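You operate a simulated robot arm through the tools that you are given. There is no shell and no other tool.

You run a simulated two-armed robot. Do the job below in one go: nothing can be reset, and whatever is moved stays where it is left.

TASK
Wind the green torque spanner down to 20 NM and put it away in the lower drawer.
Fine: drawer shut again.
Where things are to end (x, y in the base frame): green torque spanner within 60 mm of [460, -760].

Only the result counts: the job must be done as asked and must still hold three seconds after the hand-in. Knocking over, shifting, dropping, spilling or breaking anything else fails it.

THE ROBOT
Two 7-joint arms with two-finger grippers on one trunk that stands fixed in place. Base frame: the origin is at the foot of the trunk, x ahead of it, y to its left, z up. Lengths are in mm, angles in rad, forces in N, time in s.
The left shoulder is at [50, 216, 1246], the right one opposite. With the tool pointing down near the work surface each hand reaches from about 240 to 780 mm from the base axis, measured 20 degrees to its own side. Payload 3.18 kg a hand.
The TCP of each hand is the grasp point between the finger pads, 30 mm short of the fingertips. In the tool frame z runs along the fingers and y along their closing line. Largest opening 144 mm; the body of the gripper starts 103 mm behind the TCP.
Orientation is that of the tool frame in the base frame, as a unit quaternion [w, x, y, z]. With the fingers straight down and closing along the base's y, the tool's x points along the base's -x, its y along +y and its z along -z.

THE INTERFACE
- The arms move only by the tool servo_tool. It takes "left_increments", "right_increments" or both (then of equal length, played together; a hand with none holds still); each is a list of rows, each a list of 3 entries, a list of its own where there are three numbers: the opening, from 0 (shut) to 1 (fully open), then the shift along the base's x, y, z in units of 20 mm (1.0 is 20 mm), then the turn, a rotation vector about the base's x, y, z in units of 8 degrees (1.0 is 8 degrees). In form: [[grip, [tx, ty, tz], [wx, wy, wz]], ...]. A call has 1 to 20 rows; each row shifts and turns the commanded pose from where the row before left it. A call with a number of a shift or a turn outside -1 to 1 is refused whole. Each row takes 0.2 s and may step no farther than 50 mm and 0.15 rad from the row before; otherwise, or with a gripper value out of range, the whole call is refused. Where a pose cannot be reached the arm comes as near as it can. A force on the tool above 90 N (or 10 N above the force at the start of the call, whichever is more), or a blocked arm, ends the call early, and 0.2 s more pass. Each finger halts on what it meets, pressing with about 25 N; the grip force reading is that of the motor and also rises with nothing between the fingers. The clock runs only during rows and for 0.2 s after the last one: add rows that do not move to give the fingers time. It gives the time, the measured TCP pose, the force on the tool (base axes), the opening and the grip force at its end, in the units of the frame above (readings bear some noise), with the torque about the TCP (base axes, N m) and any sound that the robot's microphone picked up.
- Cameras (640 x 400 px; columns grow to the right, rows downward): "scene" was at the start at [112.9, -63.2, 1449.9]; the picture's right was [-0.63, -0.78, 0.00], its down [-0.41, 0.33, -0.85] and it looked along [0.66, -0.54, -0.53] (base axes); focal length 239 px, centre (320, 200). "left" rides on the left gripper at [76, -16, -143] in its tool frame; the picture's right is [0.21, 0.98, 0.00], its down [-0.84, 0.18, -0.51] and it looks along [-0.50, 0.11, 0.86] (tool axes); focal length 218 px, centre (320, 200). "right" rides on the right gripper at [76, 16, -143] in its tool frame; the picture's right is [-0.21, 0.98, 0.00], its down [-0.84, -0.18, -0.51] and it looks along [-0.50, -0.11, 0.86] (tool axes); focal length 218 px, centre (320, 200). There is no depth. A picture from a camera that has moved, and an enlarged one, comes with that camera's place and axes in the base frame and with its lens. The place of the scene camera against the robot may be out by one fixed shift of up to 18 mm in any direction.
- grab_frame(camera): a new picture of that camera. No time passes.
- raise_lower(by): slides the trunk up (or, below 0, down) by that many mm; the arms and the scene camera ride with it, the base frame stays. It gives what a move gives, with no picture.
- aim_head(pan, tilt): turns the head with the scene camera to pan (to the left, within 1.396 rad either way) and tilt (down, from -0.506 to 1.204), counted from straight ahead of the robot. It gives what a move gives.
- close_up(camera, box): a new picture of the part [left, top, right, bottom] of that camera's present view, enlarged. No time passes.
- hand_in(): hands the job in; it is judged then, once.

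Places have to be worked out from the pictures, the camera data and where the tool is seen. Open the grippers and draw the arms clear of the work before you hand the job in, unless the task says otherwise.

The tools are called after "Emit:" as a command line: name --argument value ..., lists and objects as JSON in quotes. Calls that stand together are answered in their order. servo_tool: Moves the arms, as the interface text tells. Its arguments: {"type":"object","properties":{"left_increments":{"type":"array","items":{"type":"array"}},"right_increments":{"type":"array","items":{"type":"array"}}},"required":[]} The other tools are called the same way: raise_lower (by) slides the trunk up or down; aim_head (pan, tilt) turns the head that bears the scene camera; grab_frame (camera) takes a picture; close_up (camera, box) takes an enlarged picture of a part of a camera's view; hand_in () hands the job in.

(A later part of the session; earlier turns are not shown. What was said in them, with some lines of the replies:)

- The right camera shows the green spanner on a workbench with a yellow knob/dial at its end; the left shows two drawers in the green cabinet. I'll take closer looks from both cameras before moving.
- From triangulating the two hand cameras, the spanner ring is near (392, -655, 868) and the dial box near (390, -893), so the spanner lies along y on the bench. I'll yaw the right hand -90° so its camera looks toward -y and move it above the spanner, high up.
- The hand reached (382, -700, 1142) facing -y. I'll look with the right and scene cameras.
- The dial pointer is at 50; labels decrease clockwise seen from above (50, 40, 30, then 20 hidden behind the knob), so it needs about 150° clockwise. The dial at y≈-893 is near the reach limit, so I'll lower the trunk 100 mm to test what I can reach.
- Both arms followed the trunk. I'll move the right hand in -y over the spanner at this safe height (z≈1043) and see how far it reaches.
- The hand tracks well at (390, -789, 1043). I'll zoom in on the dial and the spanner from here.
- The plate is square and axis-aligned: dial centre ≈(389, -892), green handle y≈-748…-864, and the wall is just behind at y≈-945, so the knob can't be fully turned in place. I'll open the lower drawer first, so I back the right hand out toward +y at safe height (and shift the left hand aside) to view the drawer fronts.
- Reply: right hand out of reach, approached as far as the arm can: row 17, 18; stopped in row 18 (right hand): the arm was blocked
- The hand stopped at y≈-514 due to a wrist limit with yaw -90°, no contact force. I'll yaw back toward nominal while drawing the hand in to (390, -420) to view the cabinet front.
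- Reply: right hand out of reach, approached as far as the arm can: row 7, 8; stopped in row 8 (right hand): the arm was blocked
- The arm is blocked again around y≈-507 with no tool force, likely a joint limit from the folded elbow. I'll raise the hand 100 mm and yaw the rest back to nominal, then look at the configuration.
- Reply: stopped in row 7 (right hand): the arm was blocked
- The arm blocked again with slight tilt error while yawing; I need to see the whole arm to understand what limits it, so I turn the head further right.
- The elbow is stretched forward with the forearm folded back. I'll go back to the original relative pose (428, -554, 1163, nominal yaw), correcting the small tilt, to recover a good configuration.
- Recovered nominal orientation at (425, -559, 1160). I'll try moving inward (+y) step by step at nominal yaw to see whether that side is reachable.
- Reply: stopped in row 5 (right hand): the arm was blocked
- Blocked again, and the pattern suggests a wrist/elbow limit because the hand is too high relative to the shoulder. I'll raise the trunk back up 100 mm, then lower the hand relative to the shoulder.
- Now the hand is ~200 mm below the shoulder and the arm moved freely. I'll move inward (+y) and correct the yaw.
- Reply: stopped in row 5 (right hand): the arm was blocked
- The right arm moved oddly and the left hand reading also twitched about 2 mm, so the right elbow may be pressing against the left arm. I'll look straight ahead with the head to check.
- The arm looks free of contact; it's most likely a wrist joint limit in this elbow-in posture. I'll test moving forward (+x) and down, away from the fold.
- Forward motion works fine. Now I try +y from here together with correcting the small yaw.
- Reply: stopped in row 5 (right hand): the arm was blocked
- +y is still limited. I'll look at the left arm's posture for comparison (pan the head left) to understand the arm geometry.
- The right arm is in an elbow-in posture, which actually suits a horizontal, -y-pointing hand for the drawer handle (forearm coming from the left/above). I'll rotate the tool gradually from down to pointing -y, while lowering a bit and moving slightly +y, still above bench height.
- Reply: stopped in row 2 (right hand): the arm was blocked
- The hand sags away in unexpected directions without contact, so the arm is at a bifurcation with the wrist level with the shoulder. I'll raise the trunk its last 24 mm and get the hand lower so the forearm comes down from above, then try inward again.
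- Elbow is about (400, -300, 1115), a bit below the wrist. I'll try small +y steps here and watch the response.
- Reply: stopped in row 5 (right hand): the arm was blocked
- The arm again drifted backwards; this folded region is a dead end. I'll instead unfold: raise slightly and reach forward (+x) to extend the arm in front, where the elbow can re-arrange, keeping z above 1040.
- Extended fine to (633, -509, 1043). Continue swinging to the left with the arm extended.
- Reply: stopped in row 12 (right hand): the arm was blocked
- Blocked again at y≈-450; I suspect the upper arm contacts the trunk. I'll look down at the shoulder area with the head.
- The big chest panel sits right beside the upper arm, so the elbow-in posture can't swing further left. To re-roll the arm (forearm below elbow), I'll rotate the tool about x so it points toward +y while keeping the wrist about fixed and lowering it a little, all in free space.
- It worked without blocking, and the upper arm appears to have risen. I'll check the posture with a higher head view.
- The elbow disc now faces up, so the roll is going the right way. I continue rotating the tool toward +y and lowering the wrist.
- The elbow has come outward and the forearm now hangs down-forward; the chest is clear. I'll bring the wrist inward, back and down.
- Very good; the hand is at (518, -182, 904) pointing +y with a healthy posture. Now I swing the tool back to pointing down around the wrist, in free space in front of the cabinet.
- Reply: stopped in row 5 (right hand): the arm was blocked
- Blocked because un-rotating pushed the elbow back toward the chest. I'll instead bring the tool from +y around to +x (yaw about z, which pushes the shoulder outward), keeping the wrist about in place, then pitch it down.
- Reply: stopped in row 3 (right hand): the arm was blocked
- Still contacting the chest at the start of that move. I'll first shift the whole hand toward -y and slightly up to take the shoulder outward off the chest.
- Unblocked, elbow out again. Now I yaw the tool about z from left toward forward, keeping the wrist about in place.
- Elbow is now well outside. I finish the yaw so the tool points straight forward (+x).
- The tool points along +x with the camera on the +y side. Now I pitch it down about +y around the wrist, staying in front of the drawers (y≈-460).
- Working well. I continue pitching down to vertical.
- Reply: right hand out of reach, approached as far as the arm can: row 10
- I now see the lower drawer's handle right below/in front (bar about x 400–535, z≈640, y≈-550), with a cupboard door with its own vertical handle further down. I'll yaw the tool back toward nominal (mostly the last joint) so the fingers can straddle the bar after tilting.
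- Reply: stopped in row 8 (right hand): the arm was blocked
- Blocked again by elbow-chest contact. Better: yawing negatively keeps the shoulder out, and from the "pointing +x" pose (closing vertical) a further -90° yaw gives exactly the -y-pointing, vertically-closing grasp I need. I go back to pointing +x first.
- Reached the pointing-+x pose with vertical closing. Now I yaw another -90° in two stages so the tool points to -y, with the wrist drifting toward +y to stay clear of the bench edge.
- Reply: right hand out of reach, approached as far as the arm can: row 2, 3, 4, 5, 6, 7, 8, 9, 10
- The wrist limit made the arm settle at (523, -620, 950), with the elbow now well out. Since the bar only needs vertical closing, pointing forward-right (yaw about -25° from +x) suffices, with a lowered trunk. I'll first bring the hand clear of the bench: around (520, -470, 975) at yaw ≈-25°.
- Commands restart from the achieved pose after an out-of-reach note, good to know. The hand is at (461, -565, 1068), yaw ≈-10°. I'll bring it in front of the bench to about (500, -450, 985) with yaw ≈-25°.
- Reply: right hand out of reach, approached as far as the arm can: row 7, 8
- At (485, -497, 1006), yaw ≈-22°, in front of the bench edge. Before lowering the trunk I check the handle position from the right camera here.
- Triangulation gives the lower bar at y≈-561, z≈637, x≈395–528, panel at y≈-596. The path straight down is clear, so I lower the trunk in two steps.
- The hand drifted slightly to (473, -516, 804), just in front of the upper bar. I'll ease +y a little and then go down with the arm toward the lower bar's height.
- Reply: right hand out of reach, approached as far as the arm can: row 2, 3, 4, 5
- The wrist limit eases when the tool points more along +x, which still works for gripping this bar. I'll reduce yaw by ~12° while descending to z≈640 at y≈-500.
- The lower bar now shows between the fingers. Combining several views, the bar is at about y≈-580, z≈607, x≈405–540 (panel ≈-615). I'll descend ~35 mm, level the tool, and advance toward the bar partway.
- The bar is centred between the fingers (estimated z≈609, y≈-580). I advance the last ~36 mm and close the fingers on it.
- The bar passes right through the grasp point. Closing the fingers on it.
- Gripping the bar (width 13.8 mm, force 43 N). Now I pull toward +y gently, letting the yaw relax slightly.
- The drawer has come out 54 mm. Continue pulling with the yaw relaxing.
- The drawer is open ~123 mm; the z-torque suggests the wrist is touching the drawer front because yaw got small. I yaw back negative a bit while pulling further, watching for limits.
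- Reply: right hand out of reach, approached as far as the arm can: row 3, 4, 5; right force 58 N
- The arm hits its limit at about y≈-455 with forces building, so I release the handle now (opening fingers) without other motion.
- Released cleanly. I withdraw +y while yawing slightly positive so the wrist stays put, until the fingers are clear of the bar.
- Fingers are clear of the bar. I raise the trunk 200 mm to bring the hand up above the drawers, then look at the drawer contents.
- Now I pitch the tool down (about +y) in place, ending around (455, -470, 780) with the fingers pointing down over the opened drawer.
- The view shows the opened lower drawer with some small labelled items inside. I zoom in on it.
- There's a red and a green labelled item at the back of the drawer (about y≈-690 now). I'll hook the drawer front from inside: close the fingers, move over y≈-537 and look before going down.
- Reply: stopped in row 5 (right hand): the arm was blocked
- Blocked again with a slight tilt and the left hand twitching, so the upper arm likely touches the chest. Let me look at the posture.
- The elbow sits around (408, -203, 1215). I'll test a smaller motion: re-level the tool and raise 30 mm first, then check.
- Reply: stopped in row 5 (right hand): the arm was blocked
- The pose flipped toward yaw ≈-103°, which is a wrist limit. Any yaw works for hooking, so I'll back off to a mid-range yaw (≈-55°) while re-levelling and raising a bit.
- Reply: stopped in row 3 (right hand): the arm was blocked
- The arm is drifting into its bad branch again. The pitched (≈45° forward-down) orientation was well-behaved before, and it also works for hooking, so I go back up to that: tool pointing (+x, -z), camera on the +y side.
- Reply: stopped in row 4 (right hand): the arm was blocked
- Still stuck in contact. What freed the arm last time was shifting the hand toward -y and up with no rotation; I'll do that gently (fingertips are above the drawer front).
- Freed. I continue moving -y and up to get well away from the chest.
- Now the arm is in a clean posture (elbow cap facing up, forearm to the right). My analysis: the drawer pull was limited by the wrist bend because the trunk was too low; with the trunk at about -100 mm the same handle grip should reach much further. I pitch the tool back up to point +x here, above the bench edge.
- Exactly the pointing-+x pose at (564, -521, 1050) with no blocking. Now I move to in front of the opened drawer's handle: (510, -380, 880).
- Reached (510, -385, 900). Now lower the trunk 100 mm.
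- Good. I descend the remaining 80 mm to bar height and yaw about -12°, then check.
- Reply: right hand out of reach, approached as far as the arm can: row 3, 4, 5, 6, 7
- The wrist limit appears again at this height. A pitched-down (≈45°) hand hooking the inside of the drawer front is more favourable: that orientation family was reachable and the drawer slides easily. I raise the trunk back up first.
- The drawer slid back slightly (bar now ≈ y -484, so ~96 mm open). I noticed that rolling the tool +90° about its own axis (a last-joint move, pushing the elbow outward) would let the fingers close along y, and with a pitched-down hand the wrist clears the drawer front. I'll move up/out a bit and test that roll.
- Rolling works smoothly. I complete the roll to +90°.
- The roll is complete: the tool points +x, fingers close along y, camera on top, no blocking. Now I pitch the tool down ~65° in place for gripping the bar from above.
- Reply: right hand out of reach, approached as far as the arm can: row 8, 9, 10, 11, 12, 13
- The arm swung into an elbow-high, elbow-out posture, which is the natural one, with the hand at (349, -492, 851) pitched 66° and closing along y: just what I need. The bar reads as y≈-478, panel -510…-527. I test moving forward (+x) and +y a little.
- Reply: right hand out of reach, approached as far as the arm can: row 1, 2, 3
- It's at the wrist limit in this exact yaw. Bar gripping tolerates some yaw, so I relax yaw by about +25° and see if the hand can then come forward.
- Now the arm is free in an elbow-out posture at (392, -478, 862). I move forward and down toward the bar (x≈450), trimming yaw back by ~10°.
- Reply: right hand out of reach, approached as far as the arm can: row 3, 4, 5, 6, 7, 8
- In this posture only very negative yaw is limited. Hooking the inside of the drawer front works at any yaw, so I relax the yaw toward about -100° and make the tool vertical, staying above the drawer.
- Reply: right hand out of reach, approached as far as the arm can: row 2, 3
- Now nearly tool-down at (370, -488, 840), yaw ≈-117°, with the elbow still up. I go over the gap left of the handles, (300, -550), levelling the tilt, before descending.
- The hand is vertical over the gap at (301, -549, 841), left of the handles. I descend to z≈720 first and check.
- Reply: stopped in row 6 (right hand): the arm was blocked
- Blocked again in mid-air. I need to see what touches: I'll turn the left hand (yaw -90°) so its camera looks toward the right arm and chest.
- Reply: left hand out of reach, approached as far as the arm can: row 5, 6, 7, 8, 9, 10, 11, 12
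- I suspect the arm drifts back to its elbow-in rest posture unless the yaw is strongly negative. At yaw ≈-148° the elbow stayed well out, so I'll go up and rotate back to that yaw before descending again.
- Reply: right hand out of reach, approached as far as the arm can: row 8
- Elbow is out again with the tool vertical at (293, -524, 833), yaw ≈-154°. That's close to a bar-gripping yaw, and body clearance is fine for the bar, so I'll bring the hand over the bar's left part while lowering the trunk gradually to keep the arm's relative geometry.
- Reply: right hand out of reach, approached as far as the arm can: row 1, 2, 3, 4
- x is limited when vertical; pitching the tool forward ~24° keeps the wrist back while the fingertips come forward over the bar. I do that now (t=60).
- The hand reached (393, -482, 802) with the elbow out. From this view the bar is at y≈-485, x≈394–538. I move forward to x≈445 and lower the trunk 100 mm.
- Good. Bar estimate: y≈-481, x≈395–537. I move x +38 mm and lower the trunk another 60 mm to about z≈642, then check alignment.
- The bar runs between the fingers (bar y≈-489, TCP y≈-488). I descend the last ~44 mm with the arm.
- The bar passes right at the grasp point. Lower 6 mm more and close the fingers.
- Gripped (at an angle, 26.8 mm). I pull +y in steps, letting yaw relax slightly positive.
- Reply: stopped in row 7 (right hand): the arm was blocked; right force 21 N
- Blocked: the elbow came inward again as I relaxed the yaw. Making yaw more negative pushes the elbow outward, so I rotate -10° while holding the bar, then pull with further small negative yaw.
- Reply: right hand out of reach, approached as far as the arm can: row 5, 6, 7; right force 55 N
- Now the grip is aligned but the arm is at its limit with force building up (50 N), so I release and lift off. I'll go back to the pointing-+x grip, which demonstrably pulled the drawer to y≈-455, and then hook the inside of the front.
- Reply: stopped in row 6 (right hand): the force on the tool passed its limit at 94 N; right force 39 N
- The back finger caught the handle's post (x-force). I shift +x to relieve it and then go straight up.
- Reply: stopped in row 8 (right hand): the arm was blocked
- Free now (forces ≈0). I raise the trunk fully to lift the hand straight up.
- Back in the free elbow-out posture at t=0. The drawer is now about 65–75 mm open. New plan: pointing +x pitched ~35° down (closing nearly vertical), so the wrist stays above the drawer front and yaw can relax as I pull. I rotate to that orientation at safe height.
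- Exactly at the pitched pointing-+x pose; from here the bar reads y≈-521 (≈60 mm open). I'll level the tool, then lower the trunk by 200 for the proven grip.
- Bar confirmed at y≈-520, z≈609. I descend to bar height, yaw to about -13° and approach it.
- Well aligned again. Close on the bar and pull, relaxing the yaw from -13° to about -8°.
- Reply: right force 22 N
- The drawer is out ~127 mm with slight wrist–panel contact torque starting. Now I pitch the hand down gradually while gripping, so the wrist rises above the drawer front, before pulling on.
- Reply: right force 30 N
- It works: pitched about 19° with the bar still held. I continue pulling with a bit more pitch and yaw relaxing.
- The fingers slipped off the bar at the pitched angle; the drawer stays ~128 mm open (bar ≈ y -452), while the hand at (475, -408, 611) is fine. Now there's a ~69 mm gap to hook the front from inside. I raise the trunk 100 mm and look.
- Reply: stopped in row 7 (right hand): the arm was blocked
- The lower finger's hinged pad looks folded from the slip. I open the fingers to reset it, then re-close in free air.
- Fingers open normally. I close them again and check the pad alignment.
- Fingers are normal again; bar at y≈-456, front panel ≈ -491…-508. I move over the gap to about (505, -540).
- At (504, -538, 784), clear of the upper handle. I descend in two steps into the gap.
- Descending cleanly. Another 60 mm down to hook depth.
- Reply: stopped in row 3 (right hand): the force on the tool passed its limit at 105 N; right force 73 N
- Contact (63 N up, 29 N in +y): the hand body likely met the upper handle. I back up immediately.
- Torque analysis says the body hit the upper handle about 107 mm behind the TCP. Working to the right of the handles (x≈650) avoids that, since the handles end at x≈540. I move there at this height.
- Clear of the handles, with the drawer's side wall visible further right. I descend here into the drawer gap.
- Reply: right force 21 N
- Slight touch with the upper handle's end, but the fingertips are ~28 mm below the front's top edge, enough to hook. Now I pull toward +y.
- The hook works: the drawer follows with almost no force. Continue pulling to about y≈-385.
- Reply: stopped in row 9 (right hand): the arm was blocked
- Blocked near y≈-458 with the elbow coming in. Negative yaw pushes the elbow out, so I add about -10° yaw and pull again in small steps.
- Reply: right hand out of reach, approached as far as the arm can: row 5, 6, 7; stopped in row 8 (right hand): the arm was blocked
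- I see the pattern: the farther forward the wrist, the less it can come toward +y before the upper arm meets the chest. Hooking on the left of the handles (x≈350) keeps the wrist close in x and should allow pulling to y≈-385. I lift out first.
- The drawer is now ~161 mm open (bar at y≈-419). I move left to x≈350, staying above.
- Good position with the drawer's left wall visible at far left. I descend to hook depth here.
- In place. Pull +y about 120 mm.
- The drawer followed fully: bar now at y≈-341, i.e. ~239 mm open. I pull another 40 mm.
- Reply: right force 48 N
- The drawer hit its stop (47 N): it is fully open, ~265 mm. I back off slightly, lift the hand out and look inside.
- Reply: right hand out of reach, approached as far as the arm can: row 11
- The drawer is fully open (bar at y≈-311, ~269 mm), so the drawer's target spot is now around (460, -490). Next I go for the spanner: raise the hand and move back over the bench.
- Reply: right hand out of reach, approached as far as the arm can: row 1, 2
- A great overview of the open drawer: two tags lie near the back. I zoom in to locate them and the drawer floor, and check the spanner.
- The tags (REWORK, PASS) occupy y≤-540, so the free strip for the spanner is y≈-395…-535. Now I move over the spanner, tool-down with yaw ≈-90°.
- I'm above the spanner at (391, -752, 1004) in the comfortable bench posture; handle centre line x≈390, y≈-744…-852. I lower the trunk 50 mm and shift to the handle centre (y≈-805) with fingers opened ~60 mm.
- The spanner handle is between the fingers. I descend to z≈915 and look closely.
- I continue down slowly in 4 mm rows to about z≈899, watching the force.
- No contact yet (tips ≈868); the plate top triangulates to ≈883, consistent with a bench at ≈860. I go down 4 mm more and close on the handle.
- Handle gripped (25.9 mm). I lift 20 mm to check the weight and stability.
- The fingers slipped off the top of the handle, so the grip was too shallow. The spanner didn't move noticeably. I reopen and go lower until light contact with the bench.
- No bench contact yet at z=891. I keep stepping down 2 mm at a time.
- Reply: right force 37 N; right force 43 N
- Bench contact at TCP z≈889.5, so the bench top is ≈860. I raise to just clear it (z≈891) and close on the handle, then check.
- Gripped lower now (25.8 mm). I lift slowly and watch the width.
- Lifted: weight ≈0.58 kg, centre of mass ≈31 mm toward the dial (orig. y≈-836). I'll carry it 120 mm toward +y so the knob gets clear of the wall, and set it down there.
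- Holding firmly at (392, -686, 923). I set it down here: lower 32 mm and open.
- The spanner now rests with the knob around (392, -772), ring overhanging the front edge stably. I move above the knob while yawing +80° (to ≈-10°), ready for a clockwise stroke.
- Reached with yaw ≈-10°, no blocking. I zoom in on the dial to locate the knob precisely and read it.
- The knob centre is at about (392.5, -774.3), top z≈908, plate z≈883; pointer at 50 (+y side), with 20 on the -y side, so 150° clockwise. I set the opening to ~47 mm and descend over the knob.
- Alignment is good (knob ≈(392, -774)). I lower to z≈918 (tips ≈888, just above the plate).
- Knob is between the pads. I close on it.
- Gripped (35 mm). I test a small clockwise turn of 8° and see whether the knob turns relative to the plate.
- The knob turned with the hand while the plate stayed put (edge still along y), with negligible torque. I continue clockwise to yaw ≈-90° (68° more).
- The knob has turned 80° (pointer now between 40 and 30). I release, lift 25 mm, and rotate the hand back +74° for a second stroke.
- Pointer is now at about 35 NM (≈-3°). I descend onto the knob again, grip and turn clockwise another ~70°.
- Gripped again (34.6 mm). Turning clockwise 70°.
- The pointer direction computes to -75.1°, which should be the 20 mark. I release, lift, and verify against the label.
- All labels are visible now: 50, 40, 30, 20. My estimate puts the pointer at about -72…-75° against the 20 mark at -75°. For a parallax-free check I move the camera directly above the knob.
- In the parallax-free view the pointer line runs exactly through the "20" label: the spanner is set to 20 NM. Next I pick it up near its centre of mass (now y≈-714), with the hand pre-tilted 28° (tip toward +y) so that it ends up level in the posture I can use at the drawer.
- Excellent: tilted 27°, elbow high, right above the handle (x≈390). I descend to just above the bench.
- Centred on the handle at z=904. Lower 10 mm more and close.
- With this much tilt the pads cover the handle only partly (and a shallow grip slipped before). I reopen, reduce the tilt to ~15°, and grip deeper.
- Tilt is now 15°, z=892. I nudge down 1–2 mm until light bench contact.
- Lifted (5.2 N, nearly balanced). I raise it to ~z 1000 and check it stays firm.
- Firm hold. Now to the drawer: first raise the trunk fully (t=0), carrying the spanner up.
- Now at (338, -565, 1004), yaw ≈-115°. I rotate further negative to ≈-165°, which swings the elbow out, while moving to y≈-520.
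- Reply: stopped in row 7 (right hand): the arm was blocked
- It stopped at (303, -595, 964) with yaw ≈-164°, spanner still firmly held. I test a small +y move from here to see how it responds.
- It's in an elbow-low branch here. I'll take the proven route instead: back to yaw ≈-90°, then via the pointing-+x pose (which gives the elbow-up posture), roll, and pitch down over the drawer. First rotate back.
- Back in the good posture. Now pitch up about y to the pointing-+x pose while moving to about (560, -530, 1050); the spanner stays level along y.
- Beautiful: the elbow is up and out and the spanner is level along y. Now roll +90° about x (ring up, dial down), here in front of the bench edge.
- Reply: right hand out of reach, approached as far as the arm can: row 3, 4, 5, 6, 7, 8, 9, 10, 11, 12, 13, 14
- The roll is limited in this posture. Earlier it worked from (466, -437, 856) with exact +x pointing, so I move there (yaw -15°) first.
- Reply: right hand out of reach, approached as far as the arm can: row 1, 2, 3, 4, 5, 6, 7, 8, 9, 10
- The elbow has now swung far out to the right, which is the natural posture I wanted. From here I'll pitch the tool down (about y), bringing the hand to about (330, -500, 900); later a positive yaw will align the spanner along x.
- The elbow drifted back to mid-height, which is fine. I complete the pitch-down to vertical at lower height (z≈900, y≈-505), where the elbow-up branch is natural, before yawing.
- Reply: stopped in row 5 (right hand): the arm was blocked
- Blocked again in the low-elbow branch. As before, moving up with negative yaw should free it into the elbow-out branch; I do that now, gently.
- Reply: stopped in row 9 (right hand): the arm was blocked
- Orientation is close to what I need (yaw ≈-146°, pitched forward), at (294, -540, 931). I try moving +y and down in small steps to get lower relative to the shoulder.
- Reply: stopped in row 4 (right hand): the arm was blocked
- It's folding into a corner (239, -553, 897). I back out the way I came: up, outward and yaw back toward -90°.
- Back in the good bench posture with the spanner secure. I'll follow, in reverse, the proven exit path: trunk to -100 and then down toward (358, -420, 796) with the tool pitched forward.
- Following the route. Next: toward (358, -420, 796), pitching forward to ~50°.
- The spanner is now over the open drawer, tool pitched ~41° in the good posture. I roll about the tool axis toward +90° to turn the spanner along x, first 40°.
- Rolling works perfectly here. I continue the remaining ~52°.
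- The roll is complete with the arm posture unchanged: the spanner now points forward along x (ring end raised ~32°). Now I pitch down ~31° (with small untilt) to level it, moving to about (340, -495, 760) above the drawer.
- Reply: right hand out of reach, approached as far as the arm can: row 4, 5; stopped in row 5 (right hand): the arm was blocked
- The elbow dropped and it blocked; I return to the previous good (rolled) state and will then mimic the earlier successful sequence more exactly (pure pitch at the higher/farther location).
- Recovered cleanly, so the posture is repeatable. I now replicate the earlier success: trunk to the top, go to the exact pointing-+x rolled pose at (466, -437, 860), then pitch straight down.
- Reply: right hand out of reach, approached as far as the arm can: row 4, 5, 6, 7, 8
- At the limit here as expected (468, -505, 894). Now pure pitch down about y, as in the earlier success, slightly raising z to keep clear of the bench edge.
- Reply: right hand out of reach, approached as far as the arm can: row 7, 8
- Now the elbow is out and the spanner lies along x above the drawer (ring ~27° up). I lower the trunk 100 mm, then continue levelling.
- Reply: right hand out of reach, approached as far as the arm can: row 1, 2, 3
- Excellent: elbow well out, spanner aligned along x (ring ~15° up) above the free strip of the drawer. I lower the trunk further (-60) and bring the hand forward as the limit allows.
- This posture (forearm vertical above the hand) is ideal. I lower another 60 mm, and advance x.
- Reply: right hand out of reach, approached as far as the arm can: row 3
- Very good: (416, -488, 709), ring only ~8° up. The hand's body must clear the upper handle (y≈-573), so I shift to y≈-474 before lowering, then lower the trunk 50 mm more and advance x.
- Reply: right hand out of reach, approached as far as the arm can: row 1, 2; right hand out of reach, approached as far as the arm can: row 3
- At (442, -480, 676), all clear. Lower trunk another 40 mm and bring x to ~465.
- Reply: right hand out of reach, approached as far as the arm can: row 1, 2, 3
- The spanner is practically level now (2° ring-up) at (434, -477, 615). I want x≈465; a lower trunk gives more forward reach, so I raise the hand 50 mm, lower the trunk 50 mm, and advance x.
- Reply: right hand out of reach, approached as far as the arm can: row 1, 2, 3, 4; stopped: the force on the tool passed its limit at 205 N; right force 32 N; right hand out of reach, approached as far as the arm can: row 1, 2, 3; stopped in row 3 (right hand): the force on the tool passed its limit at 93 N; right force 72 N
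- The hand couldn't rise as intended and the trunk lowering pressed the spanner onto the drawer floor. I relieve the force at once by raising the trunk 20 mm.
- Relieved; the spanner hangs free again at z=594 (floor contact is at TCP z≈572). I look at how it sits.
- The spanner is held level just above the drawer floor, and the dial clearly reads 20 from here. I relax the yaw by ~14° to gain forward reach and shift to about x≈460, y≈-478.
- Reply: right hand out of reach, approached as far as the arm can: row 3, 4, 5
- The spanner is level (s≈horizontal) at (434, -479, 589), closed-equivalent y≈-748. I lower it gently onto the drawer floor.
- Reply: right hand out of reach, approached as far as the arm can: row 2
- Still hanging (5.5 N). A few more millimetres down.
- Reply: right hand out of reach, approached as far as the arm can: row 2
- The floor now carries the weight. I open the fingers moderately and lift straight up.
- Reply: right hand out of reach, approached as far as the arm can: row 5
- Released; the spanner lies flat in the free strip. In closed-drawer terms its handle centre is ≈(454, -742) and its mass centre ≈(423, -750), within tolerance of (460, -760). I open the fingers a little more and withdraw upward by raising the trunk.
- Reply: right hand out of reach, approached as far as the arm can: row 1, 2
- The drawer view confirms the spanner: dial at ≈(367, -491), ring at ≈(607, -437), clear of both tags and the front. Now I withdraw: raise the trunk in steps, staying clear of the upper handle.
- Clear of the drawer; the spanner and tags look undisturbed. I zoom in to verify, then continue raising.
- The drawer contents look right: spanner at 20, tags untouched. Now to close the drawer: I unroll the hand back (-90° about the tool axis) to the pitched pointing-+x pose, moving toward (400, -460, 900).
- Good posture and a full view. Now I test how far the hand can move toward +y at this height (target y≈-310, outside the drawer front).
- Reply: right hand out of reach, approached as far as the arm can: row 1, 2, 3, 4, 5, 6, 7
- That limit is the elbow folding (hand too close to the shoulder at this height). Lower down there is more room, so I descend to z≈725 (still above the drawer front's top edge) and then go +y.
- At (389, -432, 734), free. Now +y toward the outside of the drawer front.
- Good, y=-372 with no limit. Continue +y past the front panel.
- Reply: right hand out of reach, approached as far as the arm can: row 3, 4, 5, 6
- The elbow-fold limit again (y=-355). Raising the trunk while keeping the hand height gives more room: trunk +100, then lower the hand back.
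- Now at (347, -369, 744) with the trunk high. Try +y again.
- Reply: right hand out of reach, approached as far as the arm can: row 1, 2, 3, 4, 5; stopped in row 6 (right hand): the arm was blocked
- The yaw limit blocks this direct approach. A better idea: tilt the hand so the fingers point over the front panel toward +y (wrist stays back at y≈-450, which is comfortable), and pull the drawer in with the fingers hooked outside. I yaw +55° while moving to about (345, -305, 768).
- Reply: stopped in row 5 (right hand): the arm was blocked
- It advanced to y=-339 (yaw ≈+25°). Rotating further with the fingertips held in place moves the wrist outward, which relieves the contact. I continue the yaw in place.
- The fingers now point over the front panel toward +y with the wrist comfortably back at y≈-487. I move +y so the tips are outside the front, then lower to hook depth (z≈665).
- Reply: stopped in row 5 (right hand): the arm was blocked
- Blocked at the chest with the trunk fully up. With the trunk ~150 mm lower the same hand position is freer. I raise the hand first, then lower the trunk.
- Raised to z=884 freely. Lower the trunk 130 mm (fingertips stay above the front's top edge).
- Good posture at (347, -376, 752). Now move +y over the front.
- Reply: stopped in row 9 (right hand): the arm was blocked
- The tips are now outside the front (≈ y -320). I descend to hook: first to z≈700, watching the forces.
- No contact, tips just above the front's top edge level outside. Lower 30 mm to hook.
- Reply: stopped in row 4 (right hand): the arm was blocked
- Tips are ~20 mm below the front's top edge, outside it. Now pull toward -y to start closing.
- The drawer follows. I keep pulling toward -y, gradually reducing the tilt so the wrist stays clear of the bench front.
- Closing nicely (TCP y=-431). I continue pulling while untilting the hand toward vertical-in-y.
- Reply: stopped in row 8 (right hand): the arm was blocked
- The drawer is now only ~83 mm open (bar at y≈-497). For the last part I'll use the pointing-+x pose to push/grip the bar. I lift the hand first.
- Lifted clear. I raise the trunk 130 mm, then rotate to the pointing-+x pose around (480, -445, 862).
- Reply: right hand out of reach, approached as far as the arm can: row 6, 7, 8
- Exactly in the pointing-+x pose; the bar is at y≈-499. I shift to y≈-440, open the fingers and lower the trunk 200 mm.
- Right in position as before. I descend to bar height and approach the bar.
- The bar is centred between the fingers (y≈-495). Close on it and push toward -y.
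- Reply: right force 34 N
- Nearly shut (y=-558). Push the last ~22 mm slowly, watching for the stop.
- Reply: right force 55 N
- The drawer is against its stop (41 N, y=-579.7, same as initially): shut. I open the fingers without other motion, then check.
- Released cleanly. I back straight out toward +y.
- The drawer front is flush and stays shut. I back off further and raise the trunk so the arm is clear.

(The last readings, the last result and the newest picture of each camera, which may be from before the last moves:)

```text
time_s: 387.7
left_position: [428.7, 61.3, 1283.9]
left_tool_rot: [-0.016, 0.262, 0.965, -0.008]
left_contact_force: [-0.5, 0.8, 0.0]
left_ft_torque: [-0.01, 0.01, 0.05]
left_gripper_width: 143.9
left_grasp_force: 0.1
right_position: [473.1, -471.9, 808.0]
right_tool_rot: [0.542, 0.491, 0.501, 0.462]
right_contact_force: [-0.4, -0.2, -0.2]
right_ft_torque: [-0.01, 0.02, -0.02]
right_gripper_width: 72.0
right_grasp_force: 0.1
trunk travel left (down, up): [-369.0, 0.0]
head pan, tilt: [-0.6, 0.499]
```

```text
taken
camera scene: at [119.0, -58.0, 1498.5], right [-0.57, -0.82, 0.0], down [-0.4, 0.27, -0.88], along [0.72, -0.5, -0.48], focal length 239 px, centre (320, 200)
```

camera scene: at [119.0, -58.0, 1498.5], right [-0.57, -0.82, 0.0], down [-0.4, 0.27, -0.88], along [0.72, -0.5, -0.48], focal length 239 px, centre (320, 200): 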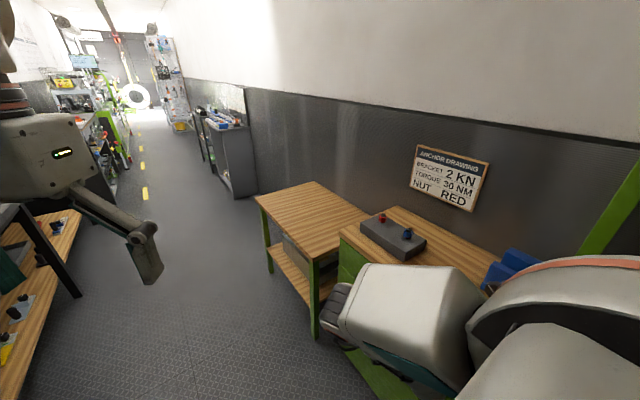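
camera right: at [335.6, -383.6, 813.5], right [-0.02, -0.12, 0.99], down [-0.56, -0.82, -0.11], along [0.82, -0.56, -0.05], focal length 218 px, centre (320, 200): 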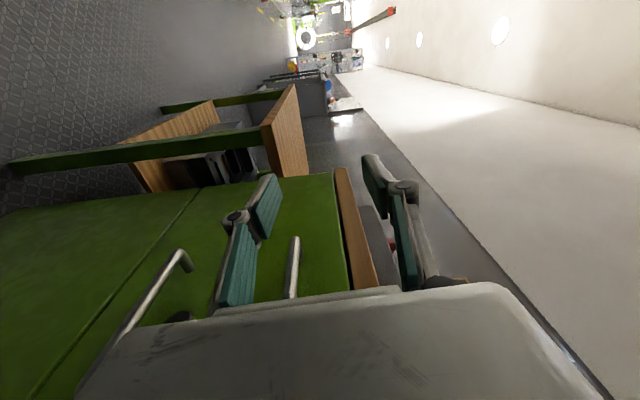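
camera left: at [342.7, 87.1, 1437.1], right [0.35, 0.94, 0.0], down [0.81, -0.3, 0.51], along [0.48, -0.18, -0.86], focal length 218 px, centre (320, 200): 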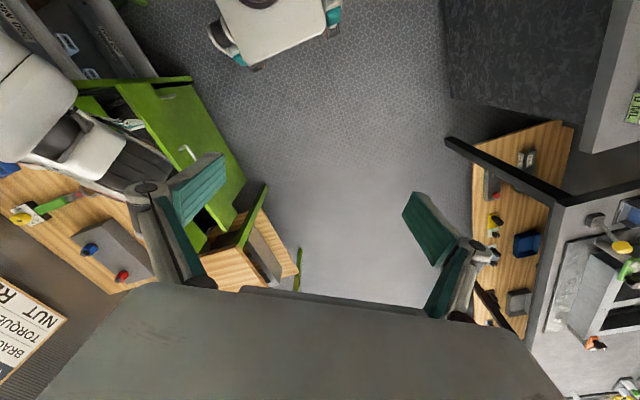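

Both handles line up and the lower bar is back at y≈-583, i.e. shut. Finally I move the right hand up and away from the bench and open the gripper fully.

Emit:
servo_tool --right_increments '[[0.7, [0.1, 0.3, 0.5], [0, 0, 0]], [1, [0.2, 0.4, 0.6], [0, 0, 0]], [1, [0.2, 0.4, 0.6], [0, 0, 0]], [1, [0.2, 0.4, 0.6], [0, 0, 0]], [1, [0.2, 0.4, 0.6], [0, 0, 0]], [1, [0.2, 0.4, 0.6], [0, 0, 0]], [1, [0, 0, 0], [0, 0, 0]]]'

Emit:
aim_head --pan -0.75 --tilt 0.55

Emit:
grab_frame --camera "scene"

Emit:
grab_frame --camera "right"

Emit:
grab_frame --camera "left"

```text
time_s: 389.3
left_position: [428.0, 59.9, 1285.3]
left_tool_rot: [-0.015, 0.262, 0.965, -0.008]
left_contact_force: [-0.1, 0.0, -0.3]
left_ft_torque: [-0.03, 0.02, 0.04]
left_gripper_width: 144.0
left_grasp_force: 0.0
right_position: [494.2, -424.3, 878.9]
right_tool_rot: [0.543, 0.491, 0.501, 0.462]
right_contact_force: [0.9, 0.2, -0.4]
right_ft_torque: [-0.01, -0.02, 0.02]
right_gripper_width: 143.9
right_grasp_force: 0.1
trunk travel left (down, up): [-369.0, 0.0]
head pan, tilt: [-0.6, 0.499]
```

```text
time_s: 390.0
left_position: [429.8, 59.4, 1285.1]
left_tool_rot: [-0.015, 0.262, 0.965, -0.008]
left_contact_force: [0.1, -0.8, 1.1]
left_ft_torque: [-0.02, 0.03, 0.01]
left_gripper_width: 143.8
left_grasp_force: 0.0
right_position: [495.2, -425.1, 877.9]
right_tool_rot: [0.543, 0.492, 0.5, 0.462]
right_contact_force: [0.3, -1.1, -0.6]
right_ft_torque: [-0.01, -0.02, 0.0]
right_gripper_width: 143.9
right_grasp_force: 0.0
trunk travel left (down, up): [-369.0, 0.0]
head pan, tilt: [-0.75, 0.55]
```

```text
taken
camera scene: at [109.5, -67.8, 1494.0], right [-0.68, -0.73, 0.0], down [-0.38, 0.36, -0.85], along [0.62, -0.58, -0.52], focal length 239 px, centre (320, 200)
```

scene: 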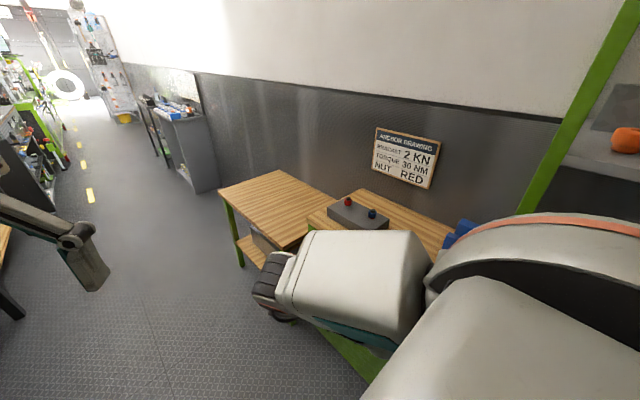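

```text
taken
camera right: at [357.3, -337.1, 884.3], right [-0.02, -0.12, 0.99], down [-0.56, -0.82, -0.11], along [0.82, -0.56, -0.05], focal length 218 px, centre (320, 200)
```

right: 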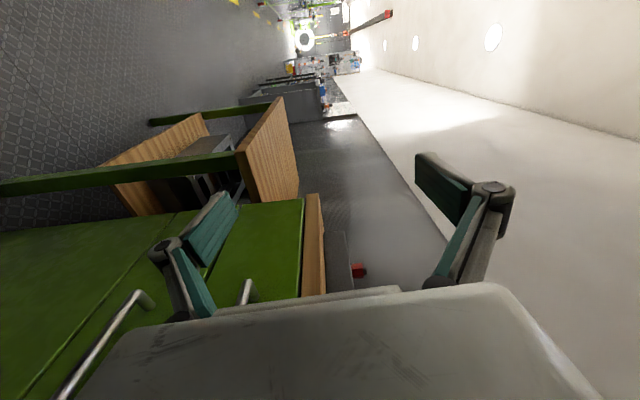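

```text
taken
camera left: at [360.0, 86.1, 1430.1], right [0.31, 0.95, -0.02], down [0.83, -0.27, 0.48], along [0.45, -0.17, -0.88], focal length 218 px, centre (320, 200)
```

left: 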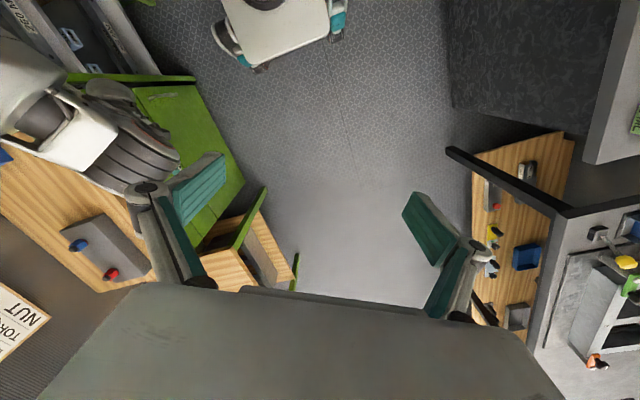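

Both drawers look shut, the bench items (box with nuts, vise) are where they were, both grippers are open and the arms are clear of the work. I hand the job in.

Emit:
hand_in

```text
The job is handed in.
```

The green torque spanner is set to 20 NM and lies in the lower drawer, which is shut again. The job is handed in and I don't have the verdict. After closing I could not see inside the drawer, so the final spanner position is worked out rather than seen.

- **Setting:** I turned the knob 150° clockwise from 50. Viewed from directly above, the pointer lines up with the 20 mark, and it still read 20 when the spanner was lying in the drawer.
- **Position:** with the drawer closed, the middle of the handle should be at about [454, -742] and the spanner's balance point at about [423, -750]. Both are within 60 mm of [460, -760]. If the spanner is judged by its dial instead, the dial is roughly 90 mm off in x and would miss.
- **Drawer:** I pushed it against its stop and the handle is back where it started. It stayed shut when I let go.
- **Hard contact:** while I was lowering the spanner, it was pressed onto the drawer floor, with a spike of about 205 N. I lifted it straight away, and the spanner and the drawer's tags looked undisturbed afterwards.
- **Upper handle:** the hand also bumped the upper drawer's handle once while I was opening the lower drawer, at about 105 N. The handle was still in line with the lower one at the end.
- **Everything else:** the REWORK and PASS tags were untouched when last seen, before I closed the drawer. The nut block on the bench looked unmoved, as did the part of the vise still in view. Both grippers are open and the arms are clear.
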